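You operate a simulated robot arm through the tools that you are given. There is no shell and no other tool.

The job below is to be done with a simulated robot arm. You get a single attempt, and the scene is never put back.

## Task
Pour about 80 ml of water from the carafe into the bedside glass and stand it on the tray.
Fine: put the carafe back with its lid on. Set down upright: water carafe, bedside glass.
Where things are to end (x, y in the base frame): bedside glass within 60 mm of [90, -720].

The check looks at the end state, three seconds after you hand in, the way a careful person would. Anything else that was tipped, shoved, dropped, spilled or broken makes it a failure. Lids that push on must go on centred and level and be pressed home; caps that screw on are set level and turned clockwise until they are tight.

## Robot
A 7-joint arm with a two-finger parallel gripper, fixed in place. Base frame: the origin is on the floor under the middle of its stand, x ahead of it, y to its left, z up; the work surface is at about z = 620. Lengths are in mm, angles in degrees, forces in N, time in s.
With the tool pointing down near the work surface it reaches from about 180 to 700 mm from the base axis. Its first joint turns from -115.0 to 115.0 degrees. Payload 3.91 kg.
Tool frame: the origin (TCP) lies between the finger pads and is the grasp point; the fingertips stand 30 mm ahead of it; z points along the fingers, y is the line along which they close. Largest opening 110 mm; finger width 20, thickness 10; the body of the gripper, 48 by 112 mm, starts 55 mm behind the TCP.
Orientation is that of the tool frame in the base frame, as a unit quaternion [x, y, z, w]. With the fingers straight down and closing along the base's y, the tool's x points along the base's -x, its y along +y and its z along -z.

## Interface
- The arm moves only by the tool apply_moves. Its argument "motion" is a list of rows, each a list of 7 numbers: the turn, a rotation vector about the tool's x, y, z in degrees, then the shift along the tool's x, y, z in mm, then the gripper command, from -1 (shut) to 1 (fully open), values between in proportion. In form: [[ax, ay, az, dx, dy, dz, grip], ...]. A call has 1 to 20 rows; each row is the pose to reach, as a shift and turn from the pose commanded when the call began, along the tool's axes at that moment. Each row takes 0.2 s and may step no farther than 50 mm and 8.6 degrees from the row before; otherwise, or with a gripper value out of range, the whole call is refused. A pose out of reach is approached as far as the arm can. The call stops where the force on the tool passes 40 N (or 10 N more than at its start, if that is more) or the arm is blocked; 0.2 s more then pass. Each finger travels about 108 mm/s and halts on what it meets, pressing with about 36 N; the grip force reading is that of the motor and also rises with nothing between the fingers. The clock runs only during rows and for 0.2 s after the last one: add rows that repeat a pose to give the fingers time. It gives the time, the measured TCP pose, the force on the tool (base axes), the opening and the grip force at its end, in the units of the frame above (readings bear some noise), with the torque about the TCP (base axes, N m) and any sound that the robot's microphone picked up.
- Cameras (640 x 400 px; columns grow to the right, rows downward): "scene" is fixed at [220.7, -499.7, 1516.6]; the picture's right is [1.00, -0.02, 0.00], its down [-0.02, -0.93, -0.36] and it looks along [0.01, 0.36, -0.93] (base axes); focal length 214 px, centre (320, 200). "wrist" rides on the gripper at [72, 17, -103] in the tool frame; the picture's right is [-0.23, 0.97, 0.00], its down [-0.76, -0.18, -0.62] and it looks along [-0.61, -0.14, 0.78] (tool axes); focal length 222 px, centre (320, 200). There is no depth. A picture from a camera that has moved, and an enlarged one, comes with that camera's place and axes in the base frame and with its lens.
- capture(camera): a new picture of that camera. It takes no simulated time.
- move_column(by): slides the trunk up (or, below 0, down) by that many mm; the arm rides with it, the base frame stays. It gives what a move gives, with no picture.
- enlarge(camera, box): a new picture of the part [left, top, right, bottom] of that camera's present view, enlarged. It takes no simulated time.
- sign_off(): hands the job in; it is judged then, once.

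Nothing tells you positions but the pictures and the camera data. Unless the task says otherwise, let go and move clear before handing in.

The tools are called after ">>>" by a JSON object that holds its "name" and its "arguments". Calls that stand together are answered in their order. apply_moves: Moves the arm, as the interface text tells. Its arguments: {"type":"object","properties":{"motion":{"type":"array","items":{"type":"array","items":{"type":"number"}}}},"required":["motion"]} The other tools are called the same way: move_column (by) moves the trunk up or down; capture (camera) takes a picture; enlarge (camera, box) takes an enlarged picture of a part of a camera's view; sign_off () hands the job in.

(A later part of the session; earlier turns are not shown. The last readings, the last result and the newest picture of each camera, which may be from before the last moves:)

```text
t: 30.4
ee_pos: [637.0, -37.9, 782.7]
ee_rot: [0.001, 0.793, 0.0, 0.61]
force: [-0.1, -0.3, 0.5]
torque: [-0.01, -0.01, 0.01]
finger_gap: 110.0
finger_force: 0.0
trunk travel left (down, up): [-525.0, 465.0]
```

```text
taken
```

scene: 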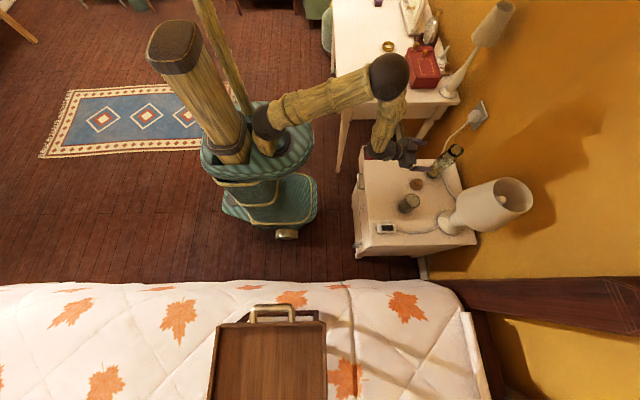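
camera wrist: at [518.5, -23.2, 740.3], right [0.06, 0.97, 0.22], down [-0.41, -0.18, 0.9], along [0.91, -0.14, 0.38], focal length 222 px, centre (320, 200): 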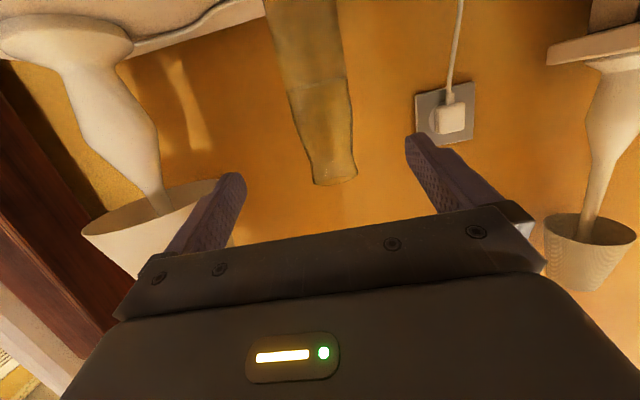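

>>> {"name": "enlarge", "arguments": {"camera": "wrist", "box": [250, 0, 390, 200]}}

>>> {"name": "enlarge", "arguments": {"camera": "scene", "box": [390, 140, 470, 220]}}

```text
2.00 times, centred on (320, 100) of wrist
camera zoom: at [518.5, -23.2, 740.3], right [0.06, 0.97, 0.22], down [-0.41, -0.18, 0.9], along [0.91, -0.14, 0.38], focal length 444 px, centre (320, 400)
```

zoom: 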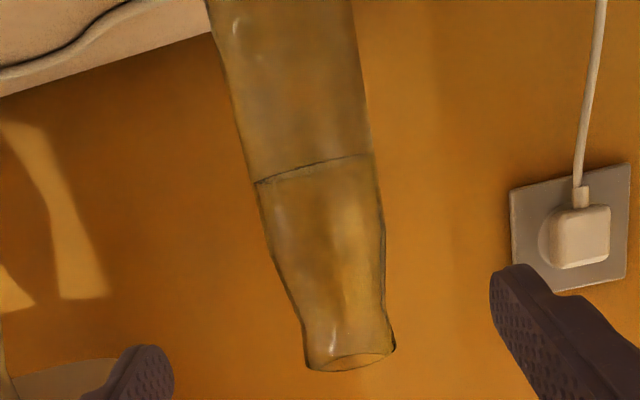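

```text
5.00 times, centred on (430, 180) of scene
camera zoom: at [220.7, -499.7, 1516.6], right [1.0, -0.02, 0.0], down [-0.02, -0.93, -0.36], along [0.01, 0.36, -0.93], focal length 1072 px, centre (-230, 300)
```

zoom: 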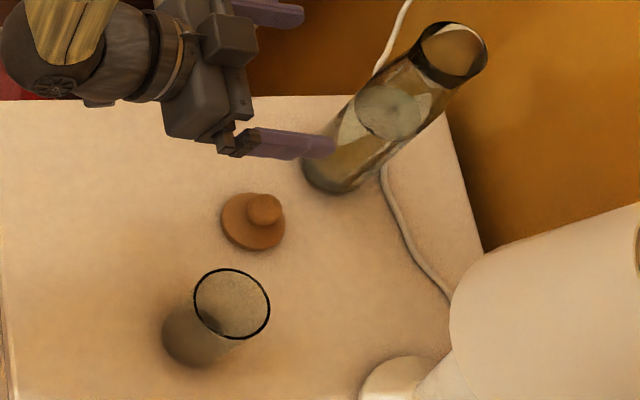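

The lid sits flat at about (670, −90), and the open carafe is upright at about (754, −37). I'll lower and advance so the open fingers straddle its body at z ≈ 708.

>>> {"name": "apply_moves", "arguments": {"motion": [[0, 0, 0, 38.6, 0, 10.4, 1], [0, 0, 0, 71.5, 0, 19.2, 1], [0, 0, 0, 61.1, 0.5, 57.8, 1], [0, 0, 0, 50.8, 0.5, 96.4, 1], [0, 0, 0, 50.8, 0.5, 96.4, 1]]}}

>>> {"name": "capture", "arguments": {"camera": "wrist"}}

>>> {"name": "enlarge", "arguments": {"camera": "scene", "box": [390, 120, 470, 200]}}

```text
t: 31.6
ee_pos: [716.2, -37.2, 705.0]
ee_rot: [0.0, 0.794, 0.0, 0.609]
force: [0.5, -0.4, -0.8]
torque: [0.0, 0.0, -0.02]
finger_gap: 110.2
finger_force: 0.0
trunk travel left (down, up): [-525.0, 465.0]
```

```text
taken
camera wrist: at [597.4, -22.8, 662.1], right [0.06, 0.97, 0.22], down [-0.4, -0.18, 0.9], along [0.91, -0.14, 0.38], focal length 222 px, centre (320, 200)
```

wrist: 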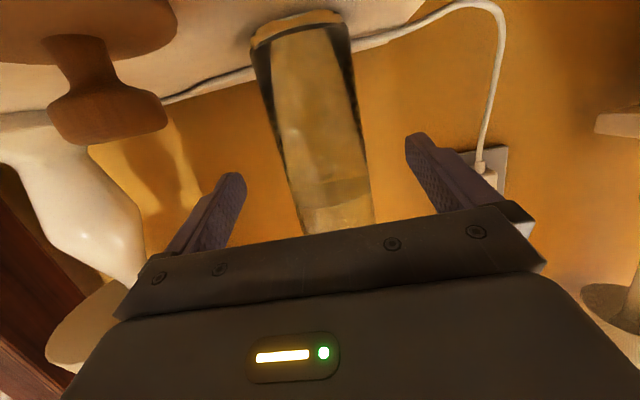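

```text
5.00 times, centred on (430, 160) of scene
camera zoom: at [220.7, -499.7, 1516.6], right [1.0, -0.02, 0.0], down [-0.02, -0.93, -0.36], along [0.01, 0.36, -0.93], focal length 1072 px, centre (-230, 400)
```

zoom: 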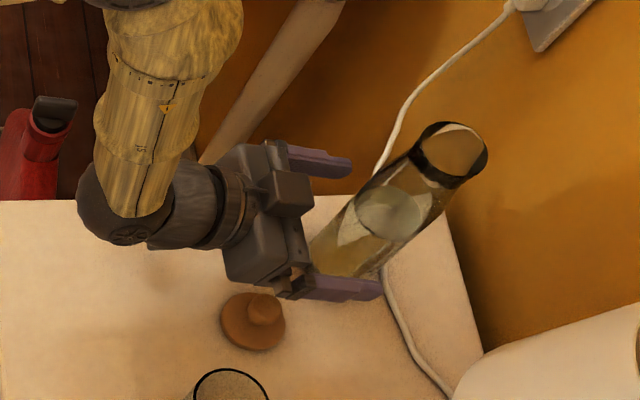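

>>> {"name": "apply_moves", "arguments": {"motion": [[0, 0, 0, -5, 0, 18.5, 1], [0, 0, 0, -9.8, 0, 36.7, 1], [0, 0, 0, -9.8, 0, 36.7, 1]]}}

>>> {"name": "capture", "arguments": {"camera": "wrist"}}

>>> {"name": "enlarge", "arguments": {"camera": "scene", "box": [390, 120, 470, 200]}}

```text
t: 32.4
ee_pos: [754.3, -37.6, 704.1]
ee_rot: [0.0, 0.794, 0.0, 0.608]
force: [0.5, -0.4, 0.7]
torque: [-0.01, 0.01, -0.01]
finger_gap: 110.0
finger_force: 0.1
trunk travel left (down, up): [-525.0, 465.0]
```

```text
taken
camera wrist: at [636.2, -22.7, 662.8], right [0.06, 0.97, 0.22], down [-0.4, -0.18, 0.9], along [0.91, -0.14, 0.38], focal length 222 px, centre (320, 200)
```

wrist: 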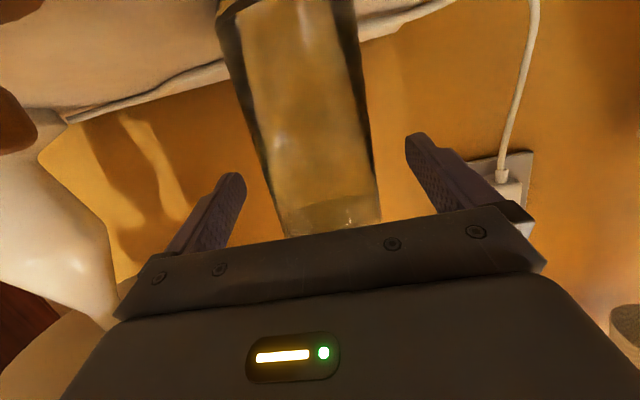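

```text
5.00 times, centred on (430, 160) of scene
camera zoom: at [220.7, -499.7, 1516.6], right [1.0, -0.02, 0.0], down [-0.02, -0.93, -0.36], along [0.01, 0.36, -0.93], focal length 1072 px, centre (-230, 400)
```

zoom: 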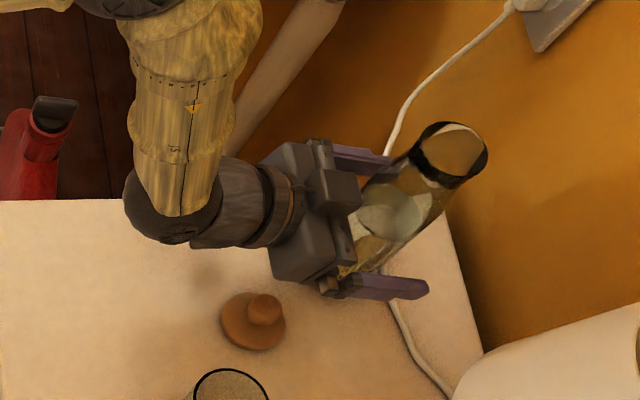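

The carafe sits centrally between the fingers. I'll close on it, then lift slightly to feel its weight.

>>> {"name": "apply_moves", "arguments": {"motion": [[0, 0, 0, 0, 0, 0, 0.5], [0, 0, 0, 0, 0, 0, 0.2], [0, 0, 0, 0, 0, 0, 0], [0, 0, 0, 0, 0, 0, -0.2], [0, 0, 0, 0, 0, 0, -0.2]]}}

>>> {"name": "capture", "arguments": {"camera": "wrist"}}

```text
t: 33.6
ee_pos: [754.2, -37.2, 705.8]
ee_rot: [0.0, 0.794, 0.0, 0.608]
force: [1.9, 0.5, 1.1]
torque: [-0.07, -0.08, 0.06]
finger_gap: 59.5
finger_force: 36.4
trunk travel left (down, up): [-525.0, 465.0]
```

```text
taken
camera wrist: at [636.1, -22.7, 663.0], right [0.06, 0.97, 0.22], down [-0.41, -0.18, 0.9], along [0.91, -0.14, 0.38], focal length 222 px, centre (320, 200)
```

wrist: 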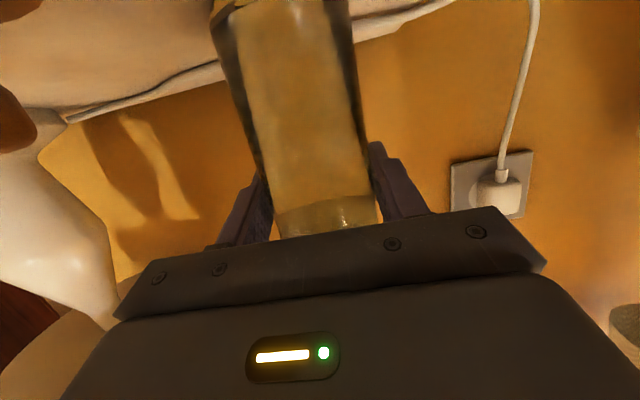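

>>> {"name": "apply_moves", "arguments": {"motion": [[0, 0, 0, -2.9, 0, -0.8, -0.2], [0, 0, 0, -6.8, 0, -1.8, -0.2], [0, 0, 0, -14.5, 0, -3.9, -0.2], [0, 0, 0, -24.1, 0, -6.5, -0.2], [0, 0, 0, -38.6, 0, -10.4, -0.2], [0, 0, 0, -53.1, 0, -14.2, -0.2], [0, 0, 0, -67.6, 0, -18.1, -0.2], [0, 0, 0, -67.6, 0, -18.1, -0.2], [0, 0, 0, -67.6, 0, -18.1, -0.2]]}}

>>> {"name": "capture", "arguments": {"camera": "wrist"}}

>>> {"name": "capture", "arguments": {"camera": "scene"}}

```text
t: 35.6
ee_pos: [755.9, -37.2, 775.1]
ee_rot: [0.0, 0.794, 0.0, 0.608]
force: [-0.7, 1.1, -3.1]
torque: [0.16, -0.01, 0.07]
finger_gap: 59.5
finger_force: 36.0
trunk travel left (down, up): [-525.0, 465.0]
```

```text
taken
camera wrist: at [637.9, -22.6, 732.1], right [0.06, 0.97, 0.22], down [-0.4, -0.18, 0.9], along [0.91, -0.14, 0.38], focal length 222 px, centre (320, 200)
```

wrist: 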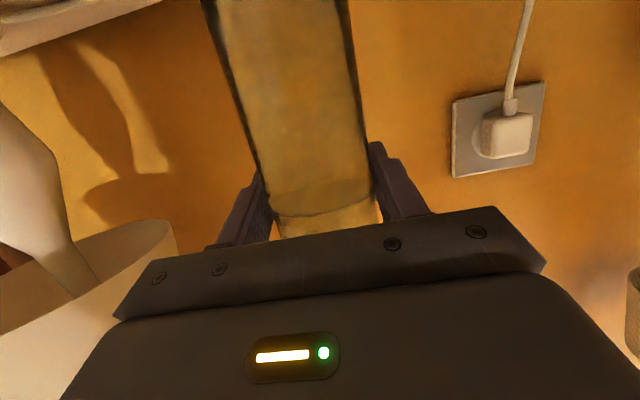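

```text
taken
```

scene: 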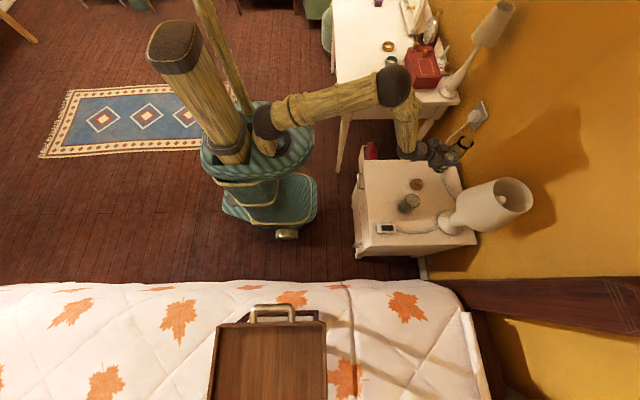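

The carafe is held level and its bottom is now at about z 690. I'll carry it slowly to the pouring spot beside the glass (TCP ≈ 600, −75), above the lid.

>>> {"name": "apply_moves", "arguments": {"motion": [[0, 0, 0, 1.2, -1.3, -5, -0.2], [0, 0, 0, 3.5, -4, -15, -0.2], [0, 0, 0, 7, -8, -30, -0.2], [0, 0, 0, 11.7, -12.6, -50, -0.2], [0, 0, 0, 16.4, -17.7, -70, -0.2], [0, 0, 0, 21, -22.7, -90, -0.2], [0, 0, 0, 25.7, -27.8, -110, -0.2], [0, 0, 0, 30.4, -32.8, -130, -0.2], [0, 0, 0, 33.5, -36, -143, -0.2], [0, 0, 0, 35.2, -38, -150.5, -0.2], [0, 0, 0, 35.2, -38, -150.5, -0.2], [0, 0, 0, 35.2, -38, -150.5, -0.2]]}}

>>> {"name": "capture", "arguments": {"camera": "wrist"}}

>>> {"name": "capture", "arguments": {"camera": "scene"}}

>>> {"name": "enlarge", "arguments": {"camera": "scene", "box": [370, 130, 470, 230]}}

```text
t: 38.2
ee_pos: [600.4, -75.3, 781.2]
ee_rot: [0.001, 0.793, 0.0, 0.609]
force: [-0.1, -1.0, -4.7]
torque: [-0.19, 0.0, -0.02]
finger_gap: 59.4
finger_force: 36.0
trunk travel left (down, up): [-525.0, 465.0]
```

```text
taken
camera wrist: at [481.6, -60.3, 737.9], right [0.06, 0.97, 0.22], down [-0.4, -0.18, 0.9], along [0.91, -0.14, 0.38], focal length 222 px, centre (320, 200)
```

wrist: 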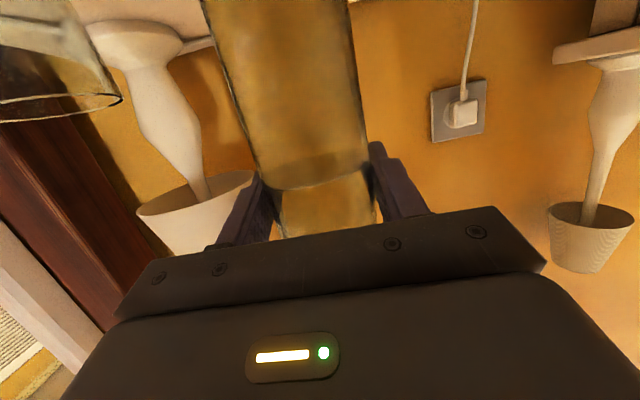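

```text
taken
```

scene: 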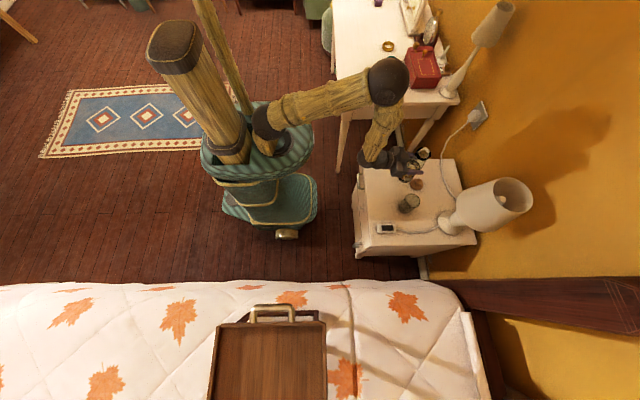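

```text
4.00 times, centred on (420, 180) of scene
camera zoom: at [220.7, -499.7, 1516.6], right [1.0, -0.02, 0.0], down [-0.02, -0.93, -0.36], along [0.01, 0.36, -0.93], focal length 858 px, centre (-80, 280)
```

zoom: 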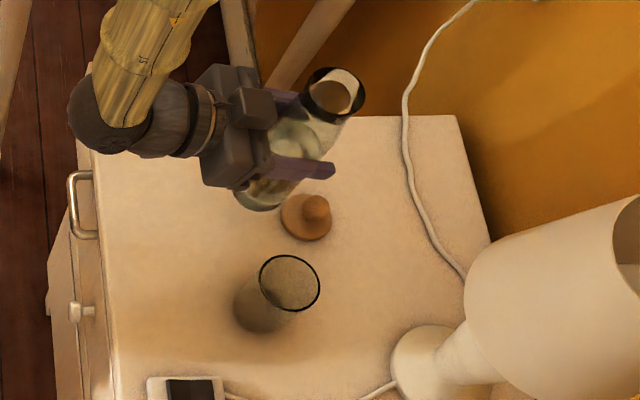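

I'll take several idle readings to get the carafe's weight before pouring.

>>> {"name": "apply_moves", "arguments": {"motion": [[0, 0, 0, 0, 0, 0, -0.2]]}}

>>> {"name": "apply_moves", "arguments": {"motion": [[0, 0, 0, 0, 0, 0, -0.2]]}}

>>> {"name": "apply_moves", "arguments": {"motion": [[0, 0, 0, 0, 0, 0, -0.2]]}}

>>> {"name": "apply_moves", "arguments": {"motion": [[0, 0, 0, 0, 0, 0, -0.2]]}}

>>> {"name": "apply_moves", "arguments": {"motion": [[0, 0, 0, 0, 0, 0, -0.2]]}}

>>> {"name": "apply_moves", "arguments": {"motion": [[0, 0, 0, 0, 0, 0, -0.2]]}}

>>> {"name": "apply_moves", "arguments": {"motion": [[0, 0, 0, 0, 0, 0, -0.2]]}}

>>> {"name": "apply_moves", "arguments": {"motion": [[0, 0, 0, 0, 0, 0, -0.2]]}}

```text
t: 38.6
ee_pos: [600.7, -75.9, 781.0]
ee_rot: [0.001, 0.794, -0.001, 0.608]
force: [-1.1, 0.5, -4.3]
torque: [0.25, -0.01, 0.05]
finger_gap: 59.3
finger_force: 35.7
trunk travel left (down, up): [-525.0, 465.0]
```

```text
t: 39.0
ee_pos: [600.2, -75.3, 780.0]
ee_rot: [0.001, 0.794, -0.001, 0.608]
force: [0.1, -1.1, -4.1]
torque: [-0.09, 0.01, -0.02]
finger_gap: 59.2
finger_force: 35.8
trunk travel left (down, up): [-525.0, 465.0]
```

```text
t: 39.4
ee_pos: [600.8, -75.6, 780.1]
ee_rot: [0.0, 0.793, 0.0, 0.609]
force: [-0.4, -1.0, -3.1]
torque: [-0.12, 0.0, -0.06]
finger_gap: 59.3
finger_force: 36.1
trunk travel left (down, up): [-525.0, 465.0]
```

```text
t: 39.8
ee_pos: [600.9, -75.2, 780.1]
ee_rot: [0.0, 0.793, 0.0, 0.609]
force: [-1.0, 0.4, -4.2]
torque: [0.18, 0.01, 0.07]
finger_gap: 59.6
finger_force: 35.9
trunk travel left (down, up): [-525.0, 465.0]
```

```text
t: 40.2
ee_pos: [599.3, -75.0, 779.8]
ee_rot: [0.001, 0.793, 0.0, 0.609]
force: [-0.4, -0.3, -4.7]
torque: [-0.02, -0.03, -0.01]
finger_gap: 59.4
finger_force: 35.6
trunk travel left (down, up): [-525.0, 465.0]
```

```text
t: 40.6
ee_pos: [600.1, -75.5, 780.1]
ee_rot: [0.001, 0.793, 0.0, 0.609]
force: [-0.9, 0.0, -4.1]
torque: [0.05, -0.01, 0.02]
finger_gap: 59.2
finger_force: 36.0
trunk travel left (down, up): [-525.0, 465.0]
```

```text
t: 41.0
ee_pos: [600.1, -75.7, 779.7]
ee_rot: [0.001, 0.793, -0.001, 0.609]
force: [-0.8, 0.7, -3.9]
torque: [0.0, 0.05, 0.0]
finger_gap: 59.4
finger_force: 36.4
trunk travel left (down, up): [-525.0, 465.0]
```

```text
t: 41.4
ee_pos: [601.4, -76.8, 780.6]
ee_rot: [0.002, 0.793, -0.002, 0.609]
force: [-0.4, 0.5, -4.4]
torque: [-0.01, -0.01, -0.01]
finger_gap: 59.2
finger_force: 36.4
trunk travel left (down, up): [-525.0, 465.0]
```

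The carafe weighs about 4.2 N before pouring, so 80 ml should take off about 0.78 N. I'll begin tilting toward the glass (−y), first to 48° and high up.

>>> {"name": "apply_moves", "arguments": {"motion": [[-2.07, 0, 7.73, 0, 0, 0, -0.2], [-4.14, 0, 15.45, 0, 0, 0, -0.2], [-6.21, 0, 23.18, 0, 0, 0, -0.2], [-8.28, 0, 30.91, 0, 0, 0, -0.2], [-10.35, 0, 38.64, 0, 0, 0, -0.2], [-12.42, 0, 46.36, 0, 0, 0, -0.2], [-12.42, 0, 46.36, 0, 0, 0, -0.2]]}}

>>> {"name": "capture", "arguments": {"camera": "wrist"}}

>>> {"name": "capture", "arguments": {"camera": "scene"}}

>>> {"name": "enlarge", "arguments": {"camera": "scene", "box": [370, 130, 470, 230]}}

```text
t: 43.0
ee_pos: [601.4, -74.6, 779.6]
ee_rot: [0.249, 0.725, 0.323, 0.555]
force: [-0.8, 0.4, -4.0]
torque: [-0.19, -0.01, 0.05]
finger_gap: 59.2
finger_force: 36.3
trunk travel left (down, up): [-525.0, 465.0]
```

```text
taken
camera wrist: at [481.2, -33.5, 764.1], right [0.06, 0.49, 0.87], down [-0.41, -0.79, 0.47], along [0.91, -0.38, 0.15], focal length 222 px, centre (320, 200)
```

wrist: 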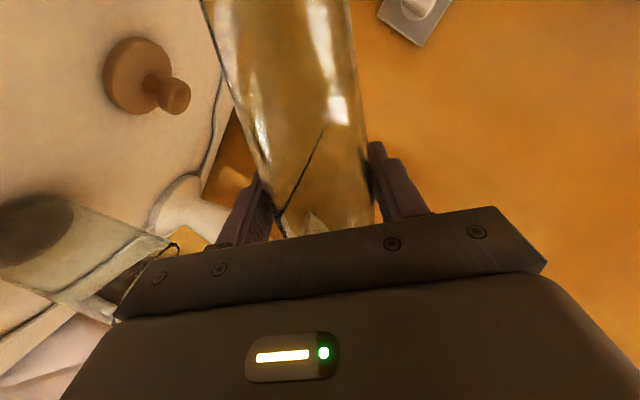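

```text
taken
```

scene: 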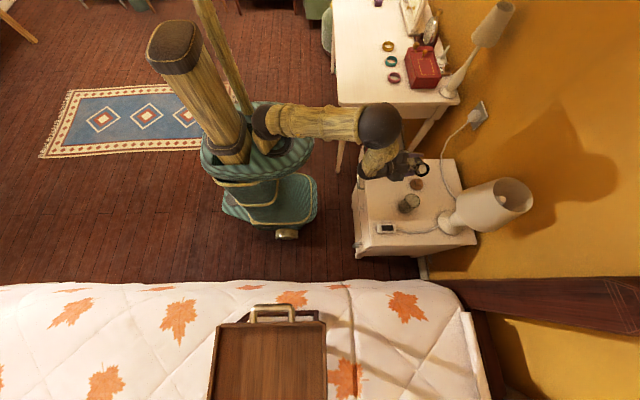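

```text
4.00 times, centred on (420, 180) of scene
camera zoom: at [220.7, -499.7, 1516.6], right [1.0, -0.02, 0.0], down [-0.02, -0.93, -0.36], along [0.01, 0.36, -0.93], focal length 858 px, centre (-80, 280)
```

zoom: 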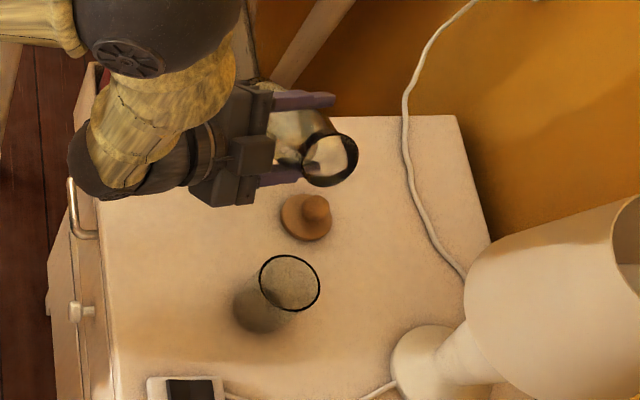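

I want to check whether the carafe has slipped in the grip, so I'll compare zoomed views.

>>> {"name": "enlarge", "arguments": {"camera": "wrist", "box": [190, 0, 430, 250]}}

>>> {"name": "enlarge", "arguments": {"camera": "scene", "box": [380, 140, 440, 200]}}

```text
1.60 times, centred on (310, 125) of wrist
camera zoom: at [481.2, -33.5, 764.1], right [0.06, 0.49, 0.87], down [-0.41, -0.79, 0.47], along [0.91, -0.38, 0.15], focal length 355 px, centre (336, 320)
```

zoom: 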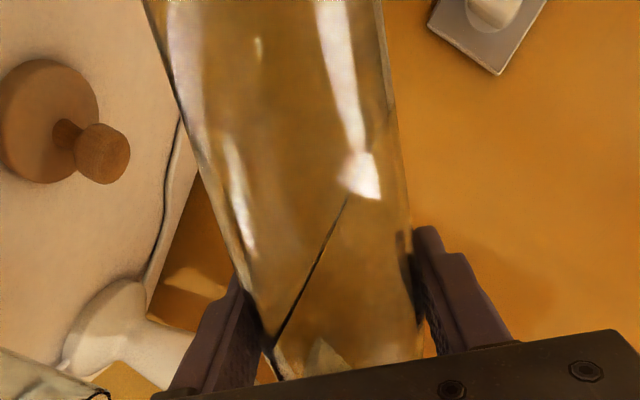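

```text
6.67 times, centred on (410, 170) of scene
camera zoom: at [220.7, -499.7, 1516.6], right [1.0, -0.02, 0.0], down [-0.02, -0.93, -0.36], along [0.01, 0.36, -0.93], focal length 1430 px, centre (-280, 400)
```

zoom: 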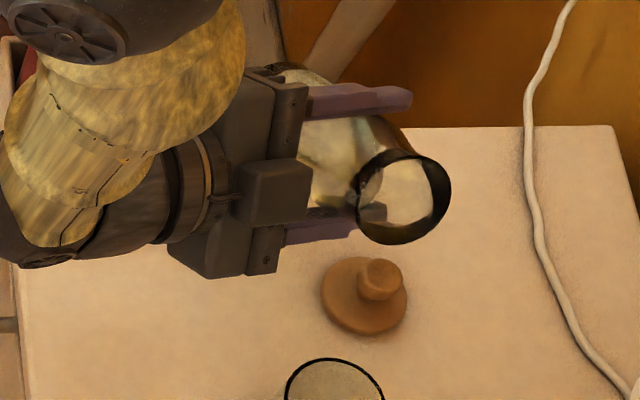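

>>> {"name": "apply_moves", "arguments": {"motion": [[0, 0, 0, 0, 0, 0, -0.2], [0, 0, 0, 0, 0, 0, -0.2], [0, 0, 0, 0, 0, 0, -0.2], [0, 0, 0, 0, 0, 0, -0.2], [0, 0, 0, 0, 0, 0, -0.2]]}}

>>> {"name": "enlarge", "arguments": {"camera": "scene", "box": [380, 140, 440, 200]}}

```text
t: 44.2
ee_pos: [599.6, -75.4, 779.6]
ee_rot: [0.25, 0.724, 0.323, 0.556]
force: [0.6, 0.4, -4.1]
torque: [-0.13, -0.02, 0.0]
finger_gap: 59.1
finger_force: 35.7
trunk travel left (down, up): [-525.0, 465.0]
```

```text
6.67 times, centred on (410, 170) of scene
camera zoom: at [220.7, -499.7, 1516.6], right [1.0, -0.02, 0.0], down [-0.02, -0.93, -0.36], along [0.01, 0.36, -0.93], focal length 1430 px, centre (-280, 400)
```

zoom: 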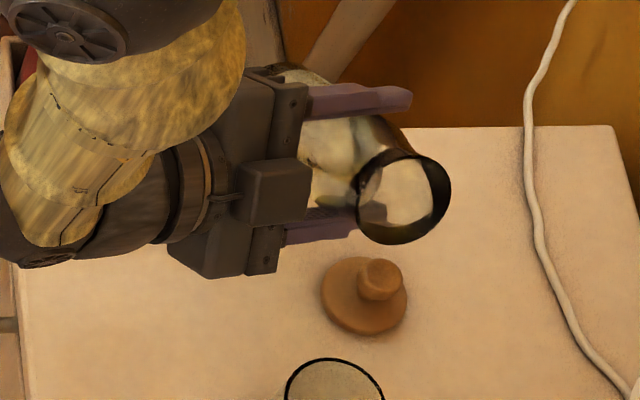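

The carafe slid down about 37 mm in the fingers during the lift, so its mouth is now about 72 mm past the TCP. It's holding steady now. I'll adjust the pour position for this, moving to TCP (600, −114, 729) and 64° tilt.

>>> {"name": "apply_moves", "arguments": {"motion": [[-1.035, 0, 3.86, 1.2, -16, 0.3, -0.2], [-2.07, 0, 7.73, 2.5, -32, 0.7, -0.2], [-3.1, 0, 11.6, 3.7, -48, 1, -0.2], [-4.14, 0, 15.45, 5, -64, 1.3, -0.2], [-4.14, 0, 15.45, 5, -64, 1.3, -0.2]]}}

>>> {"name": "capture", "arguments": {"camera": "wrist"}}

>>> {"name": "capture", "arguments": {"camera": "scene"}}

>>> {"name": "enlarge", "arguments": {"camera": "scene", "box": [370, 150, 450, 230]}}

```text
t: 45.4
ee_pos: [600.5, -115.2, 730.5]
ee_rot: [0.323, 0.673, 0.42, 0.517]
force: [1.0, 0.2, -4.0]
torque: [-0.16, 0.03, 0.0]
finger_gap: 59.5
finger_force: 36.0
trunk travel left (down, up): [-525.0, 465.0]
```

```text
taken
camera wrist: at [481.4, -70.5, 727.7], right [0.06, 0.23, 0.97], down [-0.41, -0.88, 0.23], along [0.91, -0.41, 0.04], focal length 222 px, centre (320, 200)
```

wrist: 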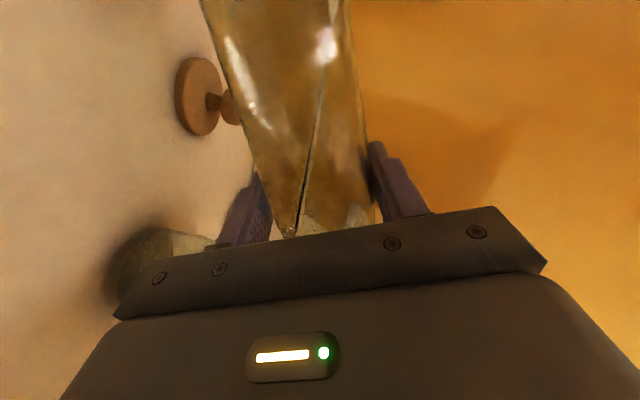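

```text
taken
```

scene: 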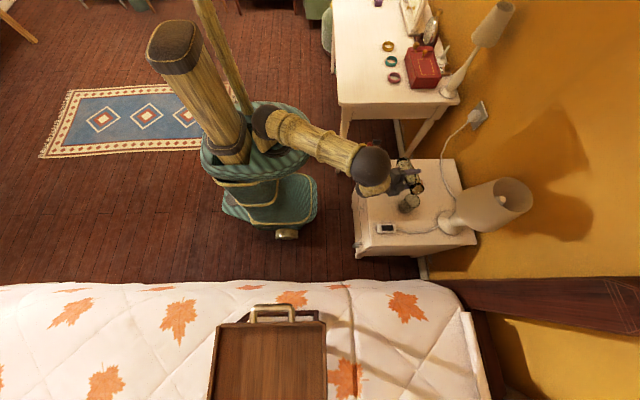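

```text
5.00 times, centred on (410, 190) of scene
camera zoom: at [220.7, -499.7, 1516.6], right [1.0, -0.02, 0.0], down [-0.02, -0.93, -0.36], along [0.01, 0.36, -0.93], focal length 1072 px, centre (-130, 250)
```

zoom: 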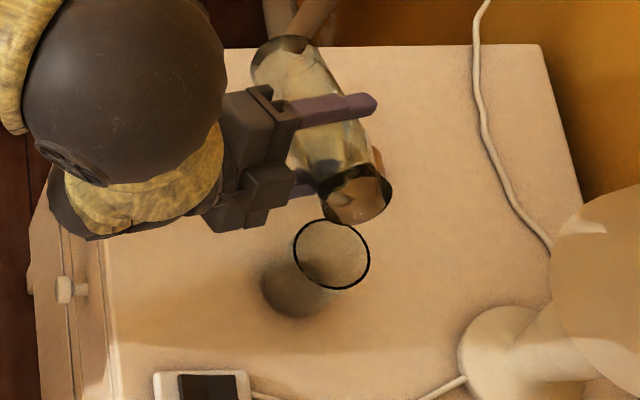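

The mouth is above the glass with the lip about 12 mm short of the glass centre, and x is well aligned. I'll tilt on to 72°.

>>> {"name": "apply_moves", "arguments": {"motion": [[-0.52, 0, 1.93, 0, 0, 0, -0.2], [-1.035, 0, 3.86, 0, 0, 0, -0.2], [-1.55, 0, 5.8, 0, 0, 0, -0.2], [-2.07, 0, 7.73, 0, 0, 0, -0.2], [-2.07, 0, 7.73, 0, 0, 0, -0.2]]}}

>>> {"name": "capture", "arguments": {"camera": "wrist"}}

>>> {"name": "enlarge", "arguments": {"camera": "scene", "box": [370, 150, 450, 230]}}

```text
t: 46.6
ee_pos: [599.6, -115.9, 728.3]
ee_rot: [0.358, 0.642, 0.467, 0.492]
force: [0.0, 0.2, -4.0]
torque: [-0.19, -0.01, 0.01]
finger_gap: 59.4
finger_force: 36.4
trunk travel left (down, up): [-525.0, 465.0]
```

```text
taken
camera wrist: at [481.5, -70.4, 732.2], right [0.06, 0.09, 0.99], down [-0.41, -0.91, 0.11], along [0.91, -0.41, -0.02], focal length 222 px, centre (320, 200)
```

wrist: 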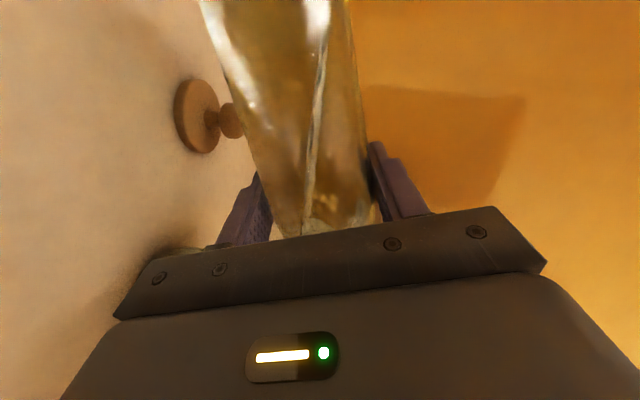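

```text
5.00 times, centred on (410, 190) of scene
camera zoom: at [220.7, -499.7, 1516.6], right [1.0, -0.02, 0.0], down [-0.02, -0.93, -0.36], along [0.01, 0.36, -0.93], focal length 1072 px, centre (-130, 250)
```

zoom: 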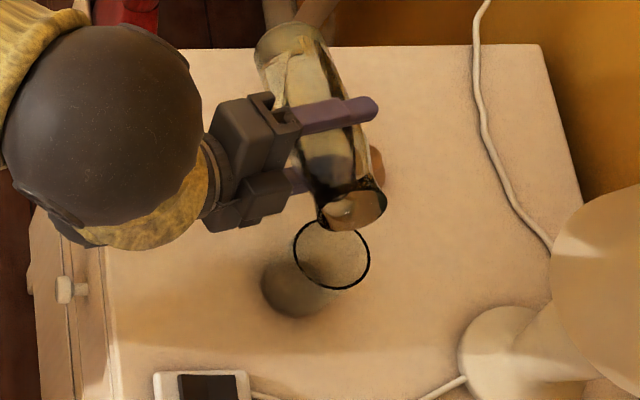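

>>> {"name": "apply_moves", "arguments": {"motion": [[-0.26, 0, 0.97, 0, 0, 0, -0.2], [-0.52, 0, 1.93, 0, 0, 0, -0.2], [-0.52, 0, 1.93, 0, 0, 0, -0.2]]}}

>>> {"name": "enlarge", "arguments": {"camera": "scene", "box": [385, 170, 435, 220]}}

```text
t: 47.4
ee_pos: [600.2, -114.3, 727.1]
ee_rot: [0.367, 0.633, 0.477, 0.487]
force: [-0.3, -0.2, -4.6]
torque: [-0.22, 0.01, 0.0]
finger_gap: 59.3
finger_force: 36.3
trunk travel left (down, up): [-525.0, 465.0]
```

```text
8.00 times, centred on (410, 195) of scene
camera zoom: at [220.7, -499.7, 1516.6], right [1.0, -0.02, 0.0], down [-0.02, -0.93, -0.36], along [0.01, 0.36, -0.93], focal length 1716 px, centre (-400, 240)
```

zoom: 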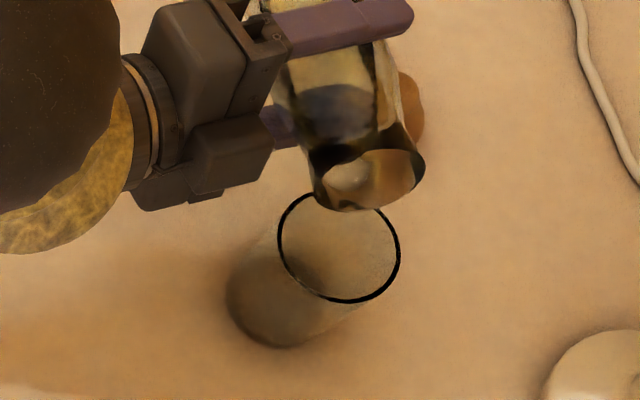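

>>> {"name": "apply_moves", "arguments": {"motion": [[-0.26, 0, 0.97, 0, 0, 0, -0.2], [-0.26, 0, 0.97, 0, 0, 0, -0.2]]}}

>>> {"name": "enlarge", "arguments": {"camera": "scene", "box": [385, 170, 435, 220]}}

>>> {"name": "apply_moves", "arguments": {"motion": [[-0.26, 0, 0.97, 0, 0, 0, -0.2], [-0.26, 0, 0.97, 0, 0, 0, -0.2]]}}

>>> {"name": "enlarge", "arguments": {"camera": "scene", "box": [385, 170, 435, 220]}}

```text
t: 48.0
ee_pos: [600.0, -113.4, 728.3]
ee_rot: [0.371, 0.629, 0.483, 0.483]
force: [0.2, 0.1, -4.1]
torque: [-0.23, 0.0, -0.01]
finger_gap: 59.2
finger_force: 36.1
trunk travel left (down, up): [-525.0, 465.0]
```

```text
8.00 times, centred on (410, 195) of scene
camera zoom: at [220.7, -499.7, 1516.6], right [1.0, -0.02, 0.0], down [-0.02, -0.93, -0.36], along [0.01, 0.36, -0.93], focal length 1716 px, centre (-400, 240)
```

zoom: 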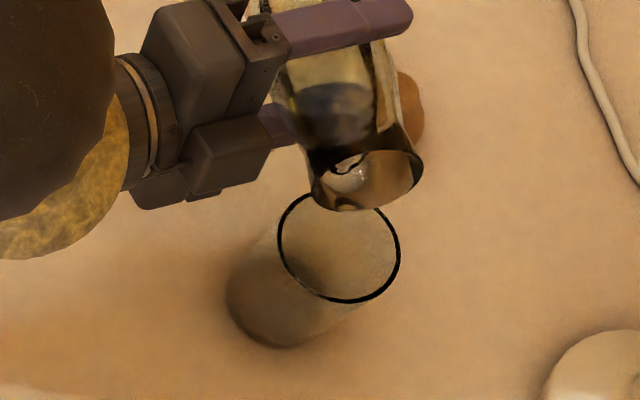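

```text
t: 48.6
ee_pos: [599.3, -114.7, 729.4]
ee_rot: [0.376, 0.625, 0.489, 0.479]
force: [-0.9, 0.5, -5.0]
torque: [-0.2, 0.01, -0.01]
finger_gap: 59.4
finger_force: 35.5
trunk travel left (down, up): [-525.0, 465.0]
```

```text
8.00 times, centred on (410, 195) of scene
camera zoom: at [220.7, -499.7, 1516.6], right [1.0, -0.02, 0.0], down [-0.02, -0.93, -0.36], along [0.01, 0.36, -0.93], focal length 1716 px, centre (-400, 240)
```

zoom: 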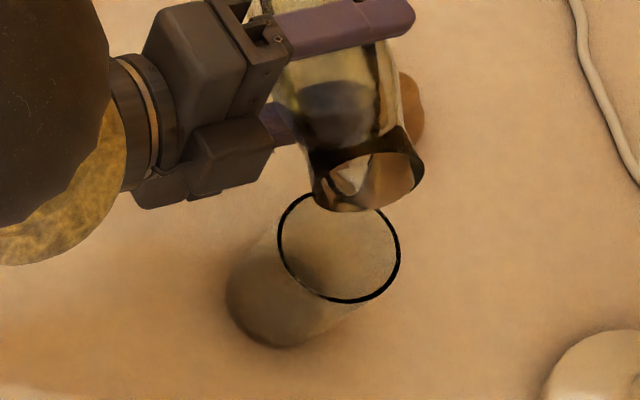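

>>> {"name": "apply_moves", "arguments": {"motion": [[-0.26, 0, 0.97, 0, 0, 0, -0.2], [-0.26, 0, 0.97, 0, 0, 0, -0.2]]}}

>>> {"name": "enlarge", "arguments": {"camera": "scene", "box": [385, 170, 435, 220]}}

>>> {"name": "capture", "arguments": {"camera": "wrist"}}

```text
t: 49.2
ee_pos: [599.9, -114.2, 727.6]
ee_rot: [0.379, 0.62, 0.494, 0.477]
force: [0.5, 0.3, -4.7]
torque: [-0.2, -0.01, -0.04]
finger_gap: 59.2
finger_force: 36.2
trunk travel left (down, up): [-525.0, 465.0]
```

```text
8.00 times, centred on (410, 195) of scene
camera zoom: at [220.7, -499.7, 1516.6], right [1.0, -0.02, 0.0], down [-0.02, -0.93, -0.36], along [0.01, 0.36, -0.93], focal length 1716 px, centre (-400, 240)
```

zoom: 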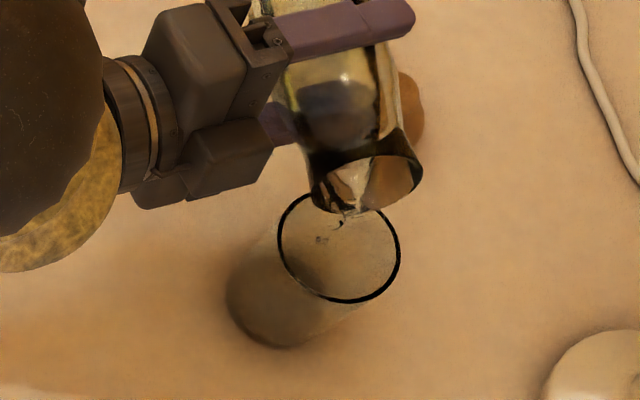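

```text
taken
camera wrist: at [481.7, -70.1, 735.7], right [0.06, 0.0, 1.0], down [-0.41, -0.91, 0.03], along [0.91, -0.41, -0.05], focal length 222 px, centre (320, 200)
```

wrist: 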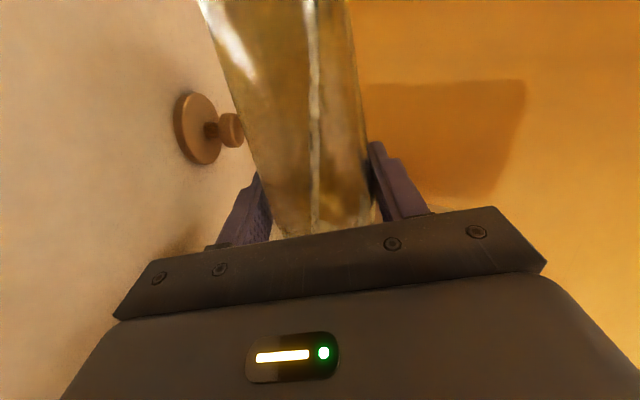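

Pouring has begun at 77°, with the stream falling inside the glass. I'll hold and watch.

>>> {"name": "apply_moves", "arguments": {"motion": [[0, 0, 0, 0, 0, 0, -0.2], [0, 0, 0, 0, 0, 0, -0.2]]}}

>>> {"name": "enlarge", "arguments": {"camera": "scene", "box": [385, 170, 435, 220]}}

```text
t: 49.8
ee_pos: [599.7, -114.8, 728.2]
ee_rot: [0.38, 0.621, 0.494, 0.476]
force: [0.7, 0.1, -4.7]
torque: [-0.22, -0.02, 0.01]
finger_gap: 59.5
finger_force: 35.9
trunk travel left (down, up): [-525.0, 465.0]
```

```text
8.00 times, centred on (410, 195) of scene
camera zoom: at [220.7, -499.7, 1516.6], right [1.0, -0.02, 0.0], down [-0.02, -0.93, -0.36], along [0.01, 0.36, -0.93], focal length 1716 px, centre (-400, 240)
```

zoom: 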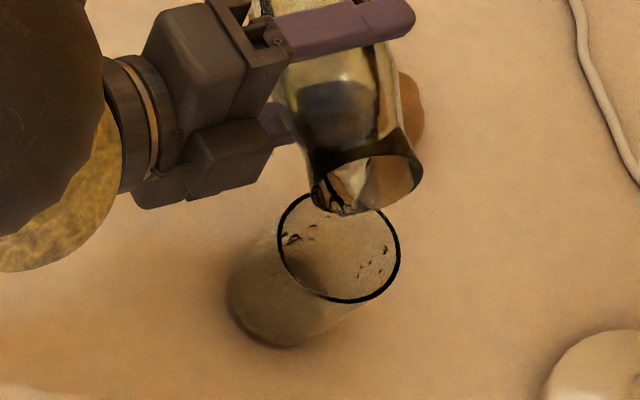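

>>> {"name": "apply_moves", "arguments": {"motion": [[0, 0, 0, 0.5, -2.4, 0.15, -0.2], [-0.13, 0, 0.48, 1.1, -4.9, 0.3, -0.2], [-0.13, 0, 0.48, 1.1, -4.9, 0.3, -0.2]]}}

>>> {"name": "enlarge", "arguments": {"camera": "scene", "box": [385, 170, 435, 220]}}

```text
t: 50.6
ee_pos: [600.9, -114.0, 722.8]
ee_rot: [0.382, 0.618, 0.497, 0.475]
force: [0.6, 0.2, -3.4]
torque: [-0.21, 0.03, 0.02]
finger_gap: 59.5
finger_force: 35.9
trunk travel left (down, up): [-525.0, 465.0]
```

```text
8.00 times, centred on (410, 195) of scene
camera zoom: at [220.7, -499.7, 1516.6], right [1.0, -0.02, 0.0], down [-0.02, -0.93, -0.36], along [0.01, 0.36, -0.93], focal length 1716 px, centre (-400, 240)
```

zoom: 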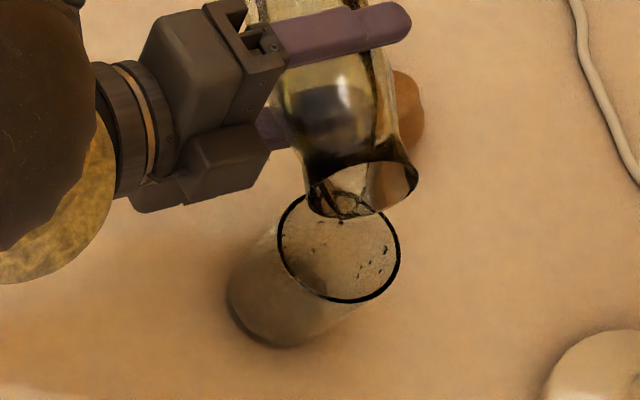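

>>> {"name": "apply_moves", "arguments": {"motion": [[-0.26, 0, 0.97, 0, 0, 0, -0.2], [-0.26, 0, 0.97, 0, 0, 0, -0.2], [-0.26, 0, 0.97, 0, 0, 0, -0.2]]}}

>>> {"name": "enlarge", "arguments": {"camera": "scene", "box": [385, 170, 435, 220]}}

```text
t: 51.4
ee_pos: [598.3, -113.9, 723.0]
ee_rot: [0.385, 0.614, 0.502, 0.472]
force: [-0.5, -0.3, -3.6]
torque: [-0.18, 0.01, -0.01]
finger_gap: 59.4
finger_force: 36.0
trunk travel left (down, up): [-525.0, 465.0]
```

```text
8.00 times, centred on (410, 195) of scene
camera zoom: at [220.7, -499.7, 1516.6], right [1.0, -0.02, 0.0], down [-0.02, -0.93, -0.36], along [0.01, 0.36, -0.93], focal length 1716 px, centre (-400, 240)
```

zoom: 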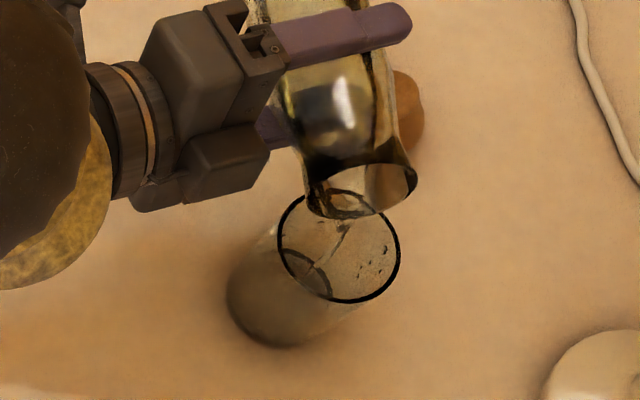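

Water is now visible in the glass and the stream is inside it. I'll hold at this angle.

>>> {"name": "apply_moves", "arguments": {"motion": [[0, 0, 0, 0, 0, 0, -0.2], [0, 0, 0, 0, 0, 0, -0.2], [0, 0, 0, 0, 0, 0, -0.2]]}}

>>> {"name": "enlarge", "arguments": {"camera": "scene", "box": [385, 170, 435, 220]}}

```text
t: 52.2
ee_pos: [599.8, -114.7, 723.9]
ee_rot: [0.385, 0.615, 0.501, 0.472]
force: [0.7, 0.5, -4.3]
torque: [-0.17, -0.01, -0.03]
finger_gap: 59.4
finger_force: 36.0
trunk travel left (down, up): [-525.0, 465.0]
```

```text
8.00 times, centred on (410, 195) of scene
camera zoom: at [220.7, -499.7, 1516.6], right [1.0, -0.02, 0.0], down [-0.02, -0.93, -0.36], along [0.01, 0.36, -0.93], focal length 1716 px, centre (-400, 240)
```

zoom: 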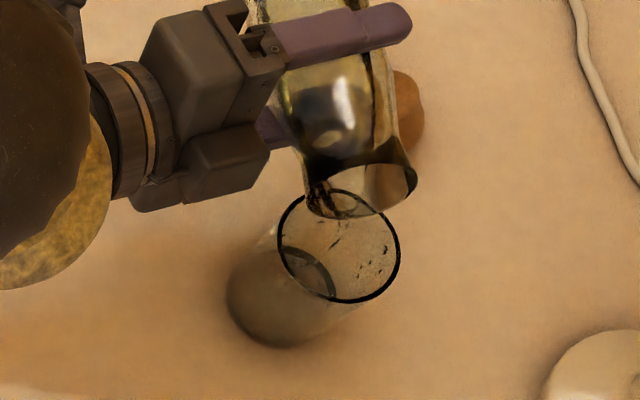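

>>> {"name": "apply_moves", "arguments": {"motion": [[-0.26, 0, 0.97, 0, 0, 0, -0.2], [-0.26, 0, 0.97, 0, 0, 0, -0.2], [-0.26, 0, 0.97, 0, 0, 0, -0.2], [-0.26, 0, 0.97, 0, 0, 0, -0.2], [-0.26, 0, 0.97, 0, 0, 0, -0.2], [-0.26, 0, 0.97, 0, 0, 0, -0.2]]}}

>>> {"name": "enlarge", "arguments": {"camera": "scene", "box": [385, 170, 435, 220]}}

```text
t: 53.6
ee_pos: [600.0, -114.1, 723.6]
ee_rot: [0.39, 0.61, 0.507, 0.468]
force: [0.8, 0.4, -4.0]
torque: [-0.17, -0.01, -0.01]
finger_gap: 59.3
finger_force: 35.9
trunk travel left (down, up): [-525.0, 465.0]
```

```text
8.00 times, centred on (410, 195) of scene
camera zoom: at [220.7, -499.7, 1516.6], right [1.0, -0.02, 0.0], down [-0.02, -0.93, -0.36], along [0.01, 0.36, -0.93], focal length 1716 px, centre (-400, 240)
```

zoom: 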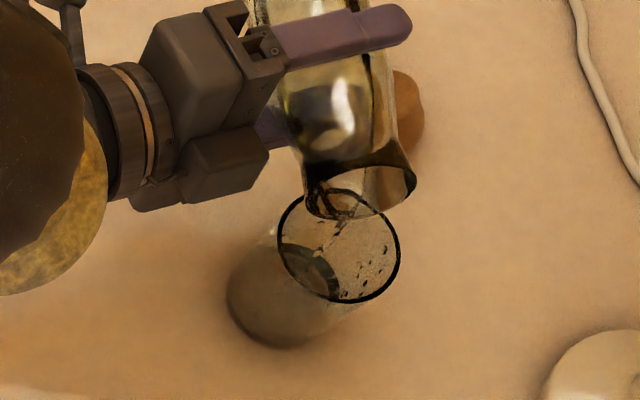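

>>> {"name": "apply_moves", "arguments": {"motion": [[-0.26, 0, 0.97, 0, 0, 0, -0.2], [-0.26, 0, 0.97, 0, 0, 0, -0.2], [-0.26, 0, 0.97, 0, 0, 0, -0.2], [-0.26, 0, 0.97, 0, 0, 0, -0.2], [-0.26, 0, 0.97, 0, 0, 0, -0.2], [-0.26, 0, 0.97, 0, 0, 0, -0.2], [-0.26, 0, 0.97, 0, 0, 0, -0.2]]}}

>>> {"name": "enlarge", "arguments": {"camera": "scene", "box": [385, 170, 435, 220]}}

>>> {"name": "capture", "arguments": {"camera": "wrist"}}

```text
t: 55.2
ee_pos: [600.0, -113.5, 722.7]
ee_rot: [0.394, 0.605, 0.512, 0.464]
force: [0.2, 0.1, -3.3]
torque: [-0.2, 0.01, 0.01]
finger_gap: 59.3
finger_force: 35.7
trunk travel left (down, up): [-525.0, 465.0]
```

```text
8.00 times, centred on (410, 195) of scene
camera zoom: at [220.7, -499.7, 1516.6], right [1.0, -0.02, 0.0], down [-0.02, -0.93, -0.36], along [0.01, 0.36, -0.93], focal length 1716 px, centre (-400, 240)
```

zoom: 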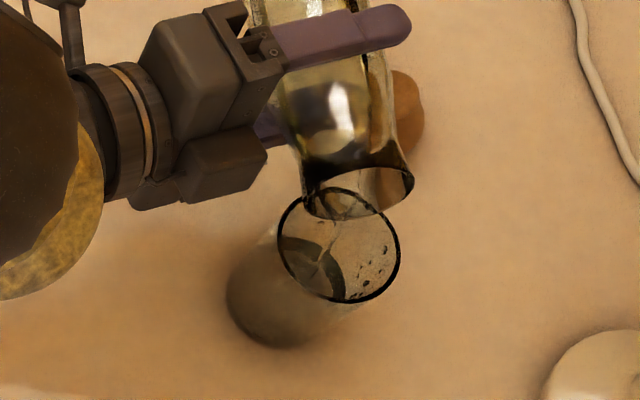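

```text
taken
camera wrist: at [481.5, -70.5, 733.2], right [0.06, -0.06, 1.0], down [-0.41, -0.91, -0.03], along [0.91, -0.4, -0.08], focal length 222 px, centre (320, 200)
```

wrist: 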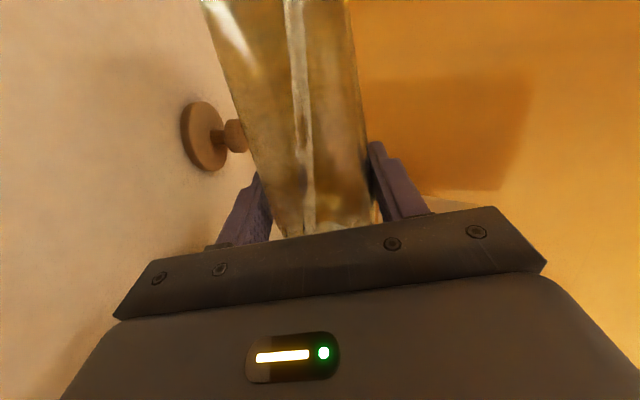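

>>> {"name": "enlarge", "arguments": {"camera": "scene", "box": [395, 185, 420, 215]}}

```text
13.33 times, centred on (408, 200) of scene
camera zoom: at [220.7, -499.7, 1516.6], right [1.0, -0.02, 0.0], down [-0.02, -0.93, -0.36], along [0.01, 0.36, -0.93], focal length 2860 px, centre (-847, 200)
```

zoom: 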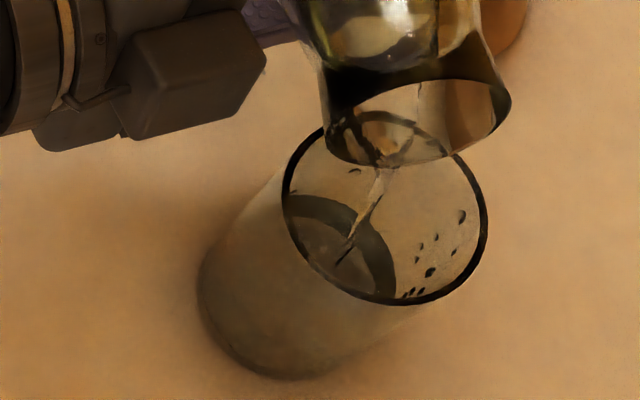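

About 40 ml is in the glass. I'll keep tilting gently.

>>> {"name": "apply_moves", "arguments": {"motion": [[-0.26, 0, 0.97, 0, 0, 0, -0.2], [-0.26, 0, 0.97, 0, 0, 0, -0.2], [-0.26, 0, 0.97, 0, 0, 0, -0.2], [-0.26, 0, 0.97, 0, 0, 0, -0.2], [-0.26, 0, 0.97, 0, 0, 0, -0.2], [-0.26, 0, 0.97, 0, 0, 0, -0.2]]}}

>>> {"name": "enlarge", "arguments": {"camera": "scene", "box": [395, 185, 420, 215]}}

```text
t: 56.6
ee_pos: [600.4, -114.2, 723.2]
ee_rot: [0.397, 0.6, 0.518, 0.462]
force: [1.2, 1.1, 1.7]
torque: [-0.48, 0.0, 0.06]
finger_gap: 59.5
finger_force: 35.9
trunk travel left (down, up): [-525.0, 465.0]
```

```text
13.33 times, centred on (408, 200) of scene
camera zoom: at [220.7, -499.7, 1516.6], right [1.0, -0.02, 0.0], down [-0.02, -0.93, -0.36], along [0.01, 0.36, -0.93], focal length 2860 px, centre (-847, 200)
```

zoom: 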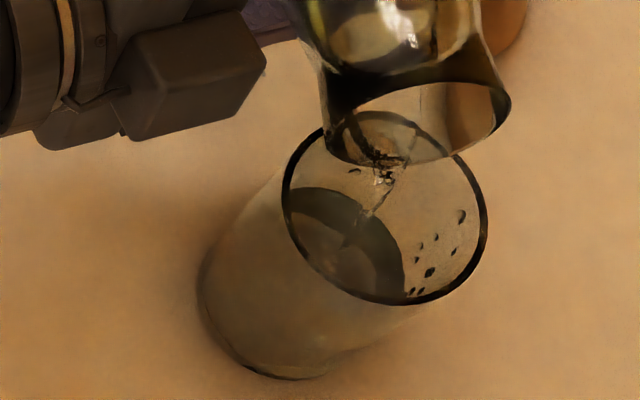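

The force shows the carafe neck just touching the glass rim. I'll raise it at once.

>>> {"name": "apply_moves", "arguments": {"motion": [[0, 0, 0, -0.57, 3.96, -0.15, -0.2], [0, 0, 0, -1.14, 7.91, -0.31, -0.2]]}}

>>> {"name": "enlarge", "arguments": {"camera": "scene", "box": [395, 185, 420, 215]}}

```text
t: 57.2
ee_pos: [599.6, -114.2, 730.8]
ee_rot: [0.399, 0.601, 0.517, 0.46]
force: [0.5, 0.2, -3.2]
torque: [-0.19, -0.01, 0.0]
finger_gap: 59.5
finger_force: 35.7
trunk travel left (down, up): [-525.0, 465.0]
```

```text
13.33 times, centred on (408, 200) of scene
camera zoom: at [220.7, -499.7, 1516.6], right [1.0, -0.02, 0.0], down [-0.02, -0.93, -0.36], along [0.01, 0.36, -0.93], focal length 2860 px, centre (-847, 200)
```

zoom: 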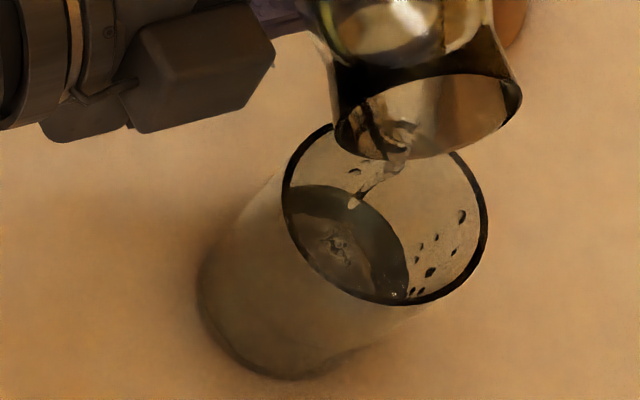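

>>> {"name": "apply_moves", "arguments": {"motion": [[0, 0, 0, 0, 0, 0, -0.2], [0, 0, 0, 0, 0, 0, -0.2]]}}

>>> {"name": "enlarge", "arguments": {"camera": "scene", "box": [395, 185, 420, 215]}}

```text
t: 57.8
ee_pos: [601.1, -114.3, 731.3]
ee_rot: [0.397, 0.601, 0.518, 0.461]
force: [-0.1, 0.4, -3.6]
torque: [-0.17, 0.03, 0.0]
finger_gap: 59.2
finger_force: 36.1
trunk travel left (down, up): [-525.0, 465.0]
```

```text
13.33 times, centred on (408, 200) of scene
camera zoom: at [220.7, -499.7, 1516.6], right [1.0, -0.02, 0.0], down [-0.02, -0.93, -0.36], along [0.01, 0.36, -0.93], focal length 2860 px, centre (-847, 200)
```

zoom: 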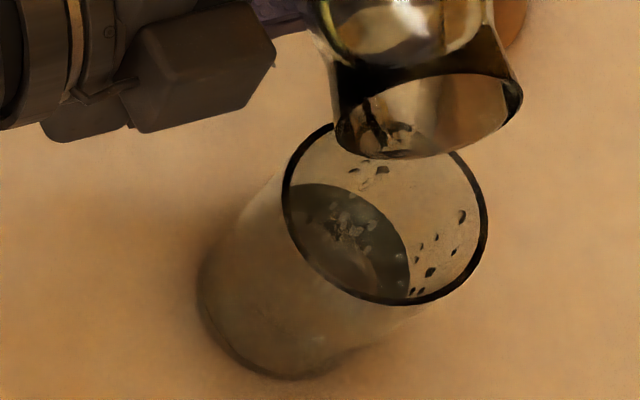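

>>> {"name": "apply_moves", "arguments": {"motion": [[-0.19, 0, 0.72, 0, 0, 0, -0.2], [-0.19, 0, 0.72, 0, 0, 0, -0.2], [-0.19, 0, 0.72, 0, 0, 0, -0.2], [-0.19, 0, 0.72, 0, 0, 0, -0.2]]}}

>>> {"name": "enlarge", "arguments": {"camera": "scene", "box": [395, 185, 420, 215]}}

```text
t: 58.8
ee_pos: [600.1, -114.2, 730.6]
ee_rot: [0.4, 0.597, 0.522, 0.458]
force: [0.3, 0.4, -3.9]
torque: [-0.17, 0.01, -0.04]
finger_gap: 59.3
finger_force: 35.6
trunk travel left (down, up): [-525.0, 465.0]
```

```text
13.33 times, centred on (408, 200) of scene
camera zoom: at [220.7, -499.7, 1516.6], right [1.0, -0.02, 0.0], down [-0.02, -0.93, -0.36], along [0.01, 0.36, -0.93], focal length 2860 px, centre (-847, 200)
```

zoom: 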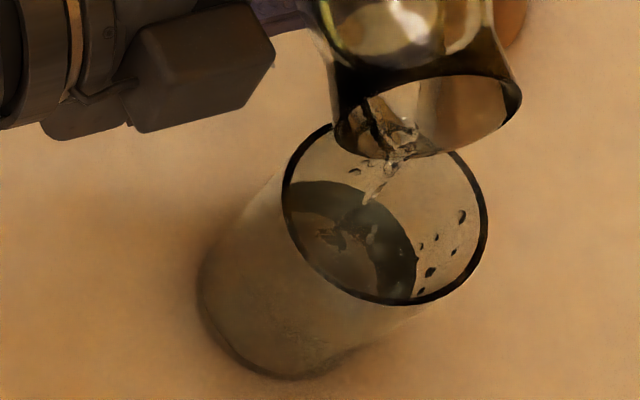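

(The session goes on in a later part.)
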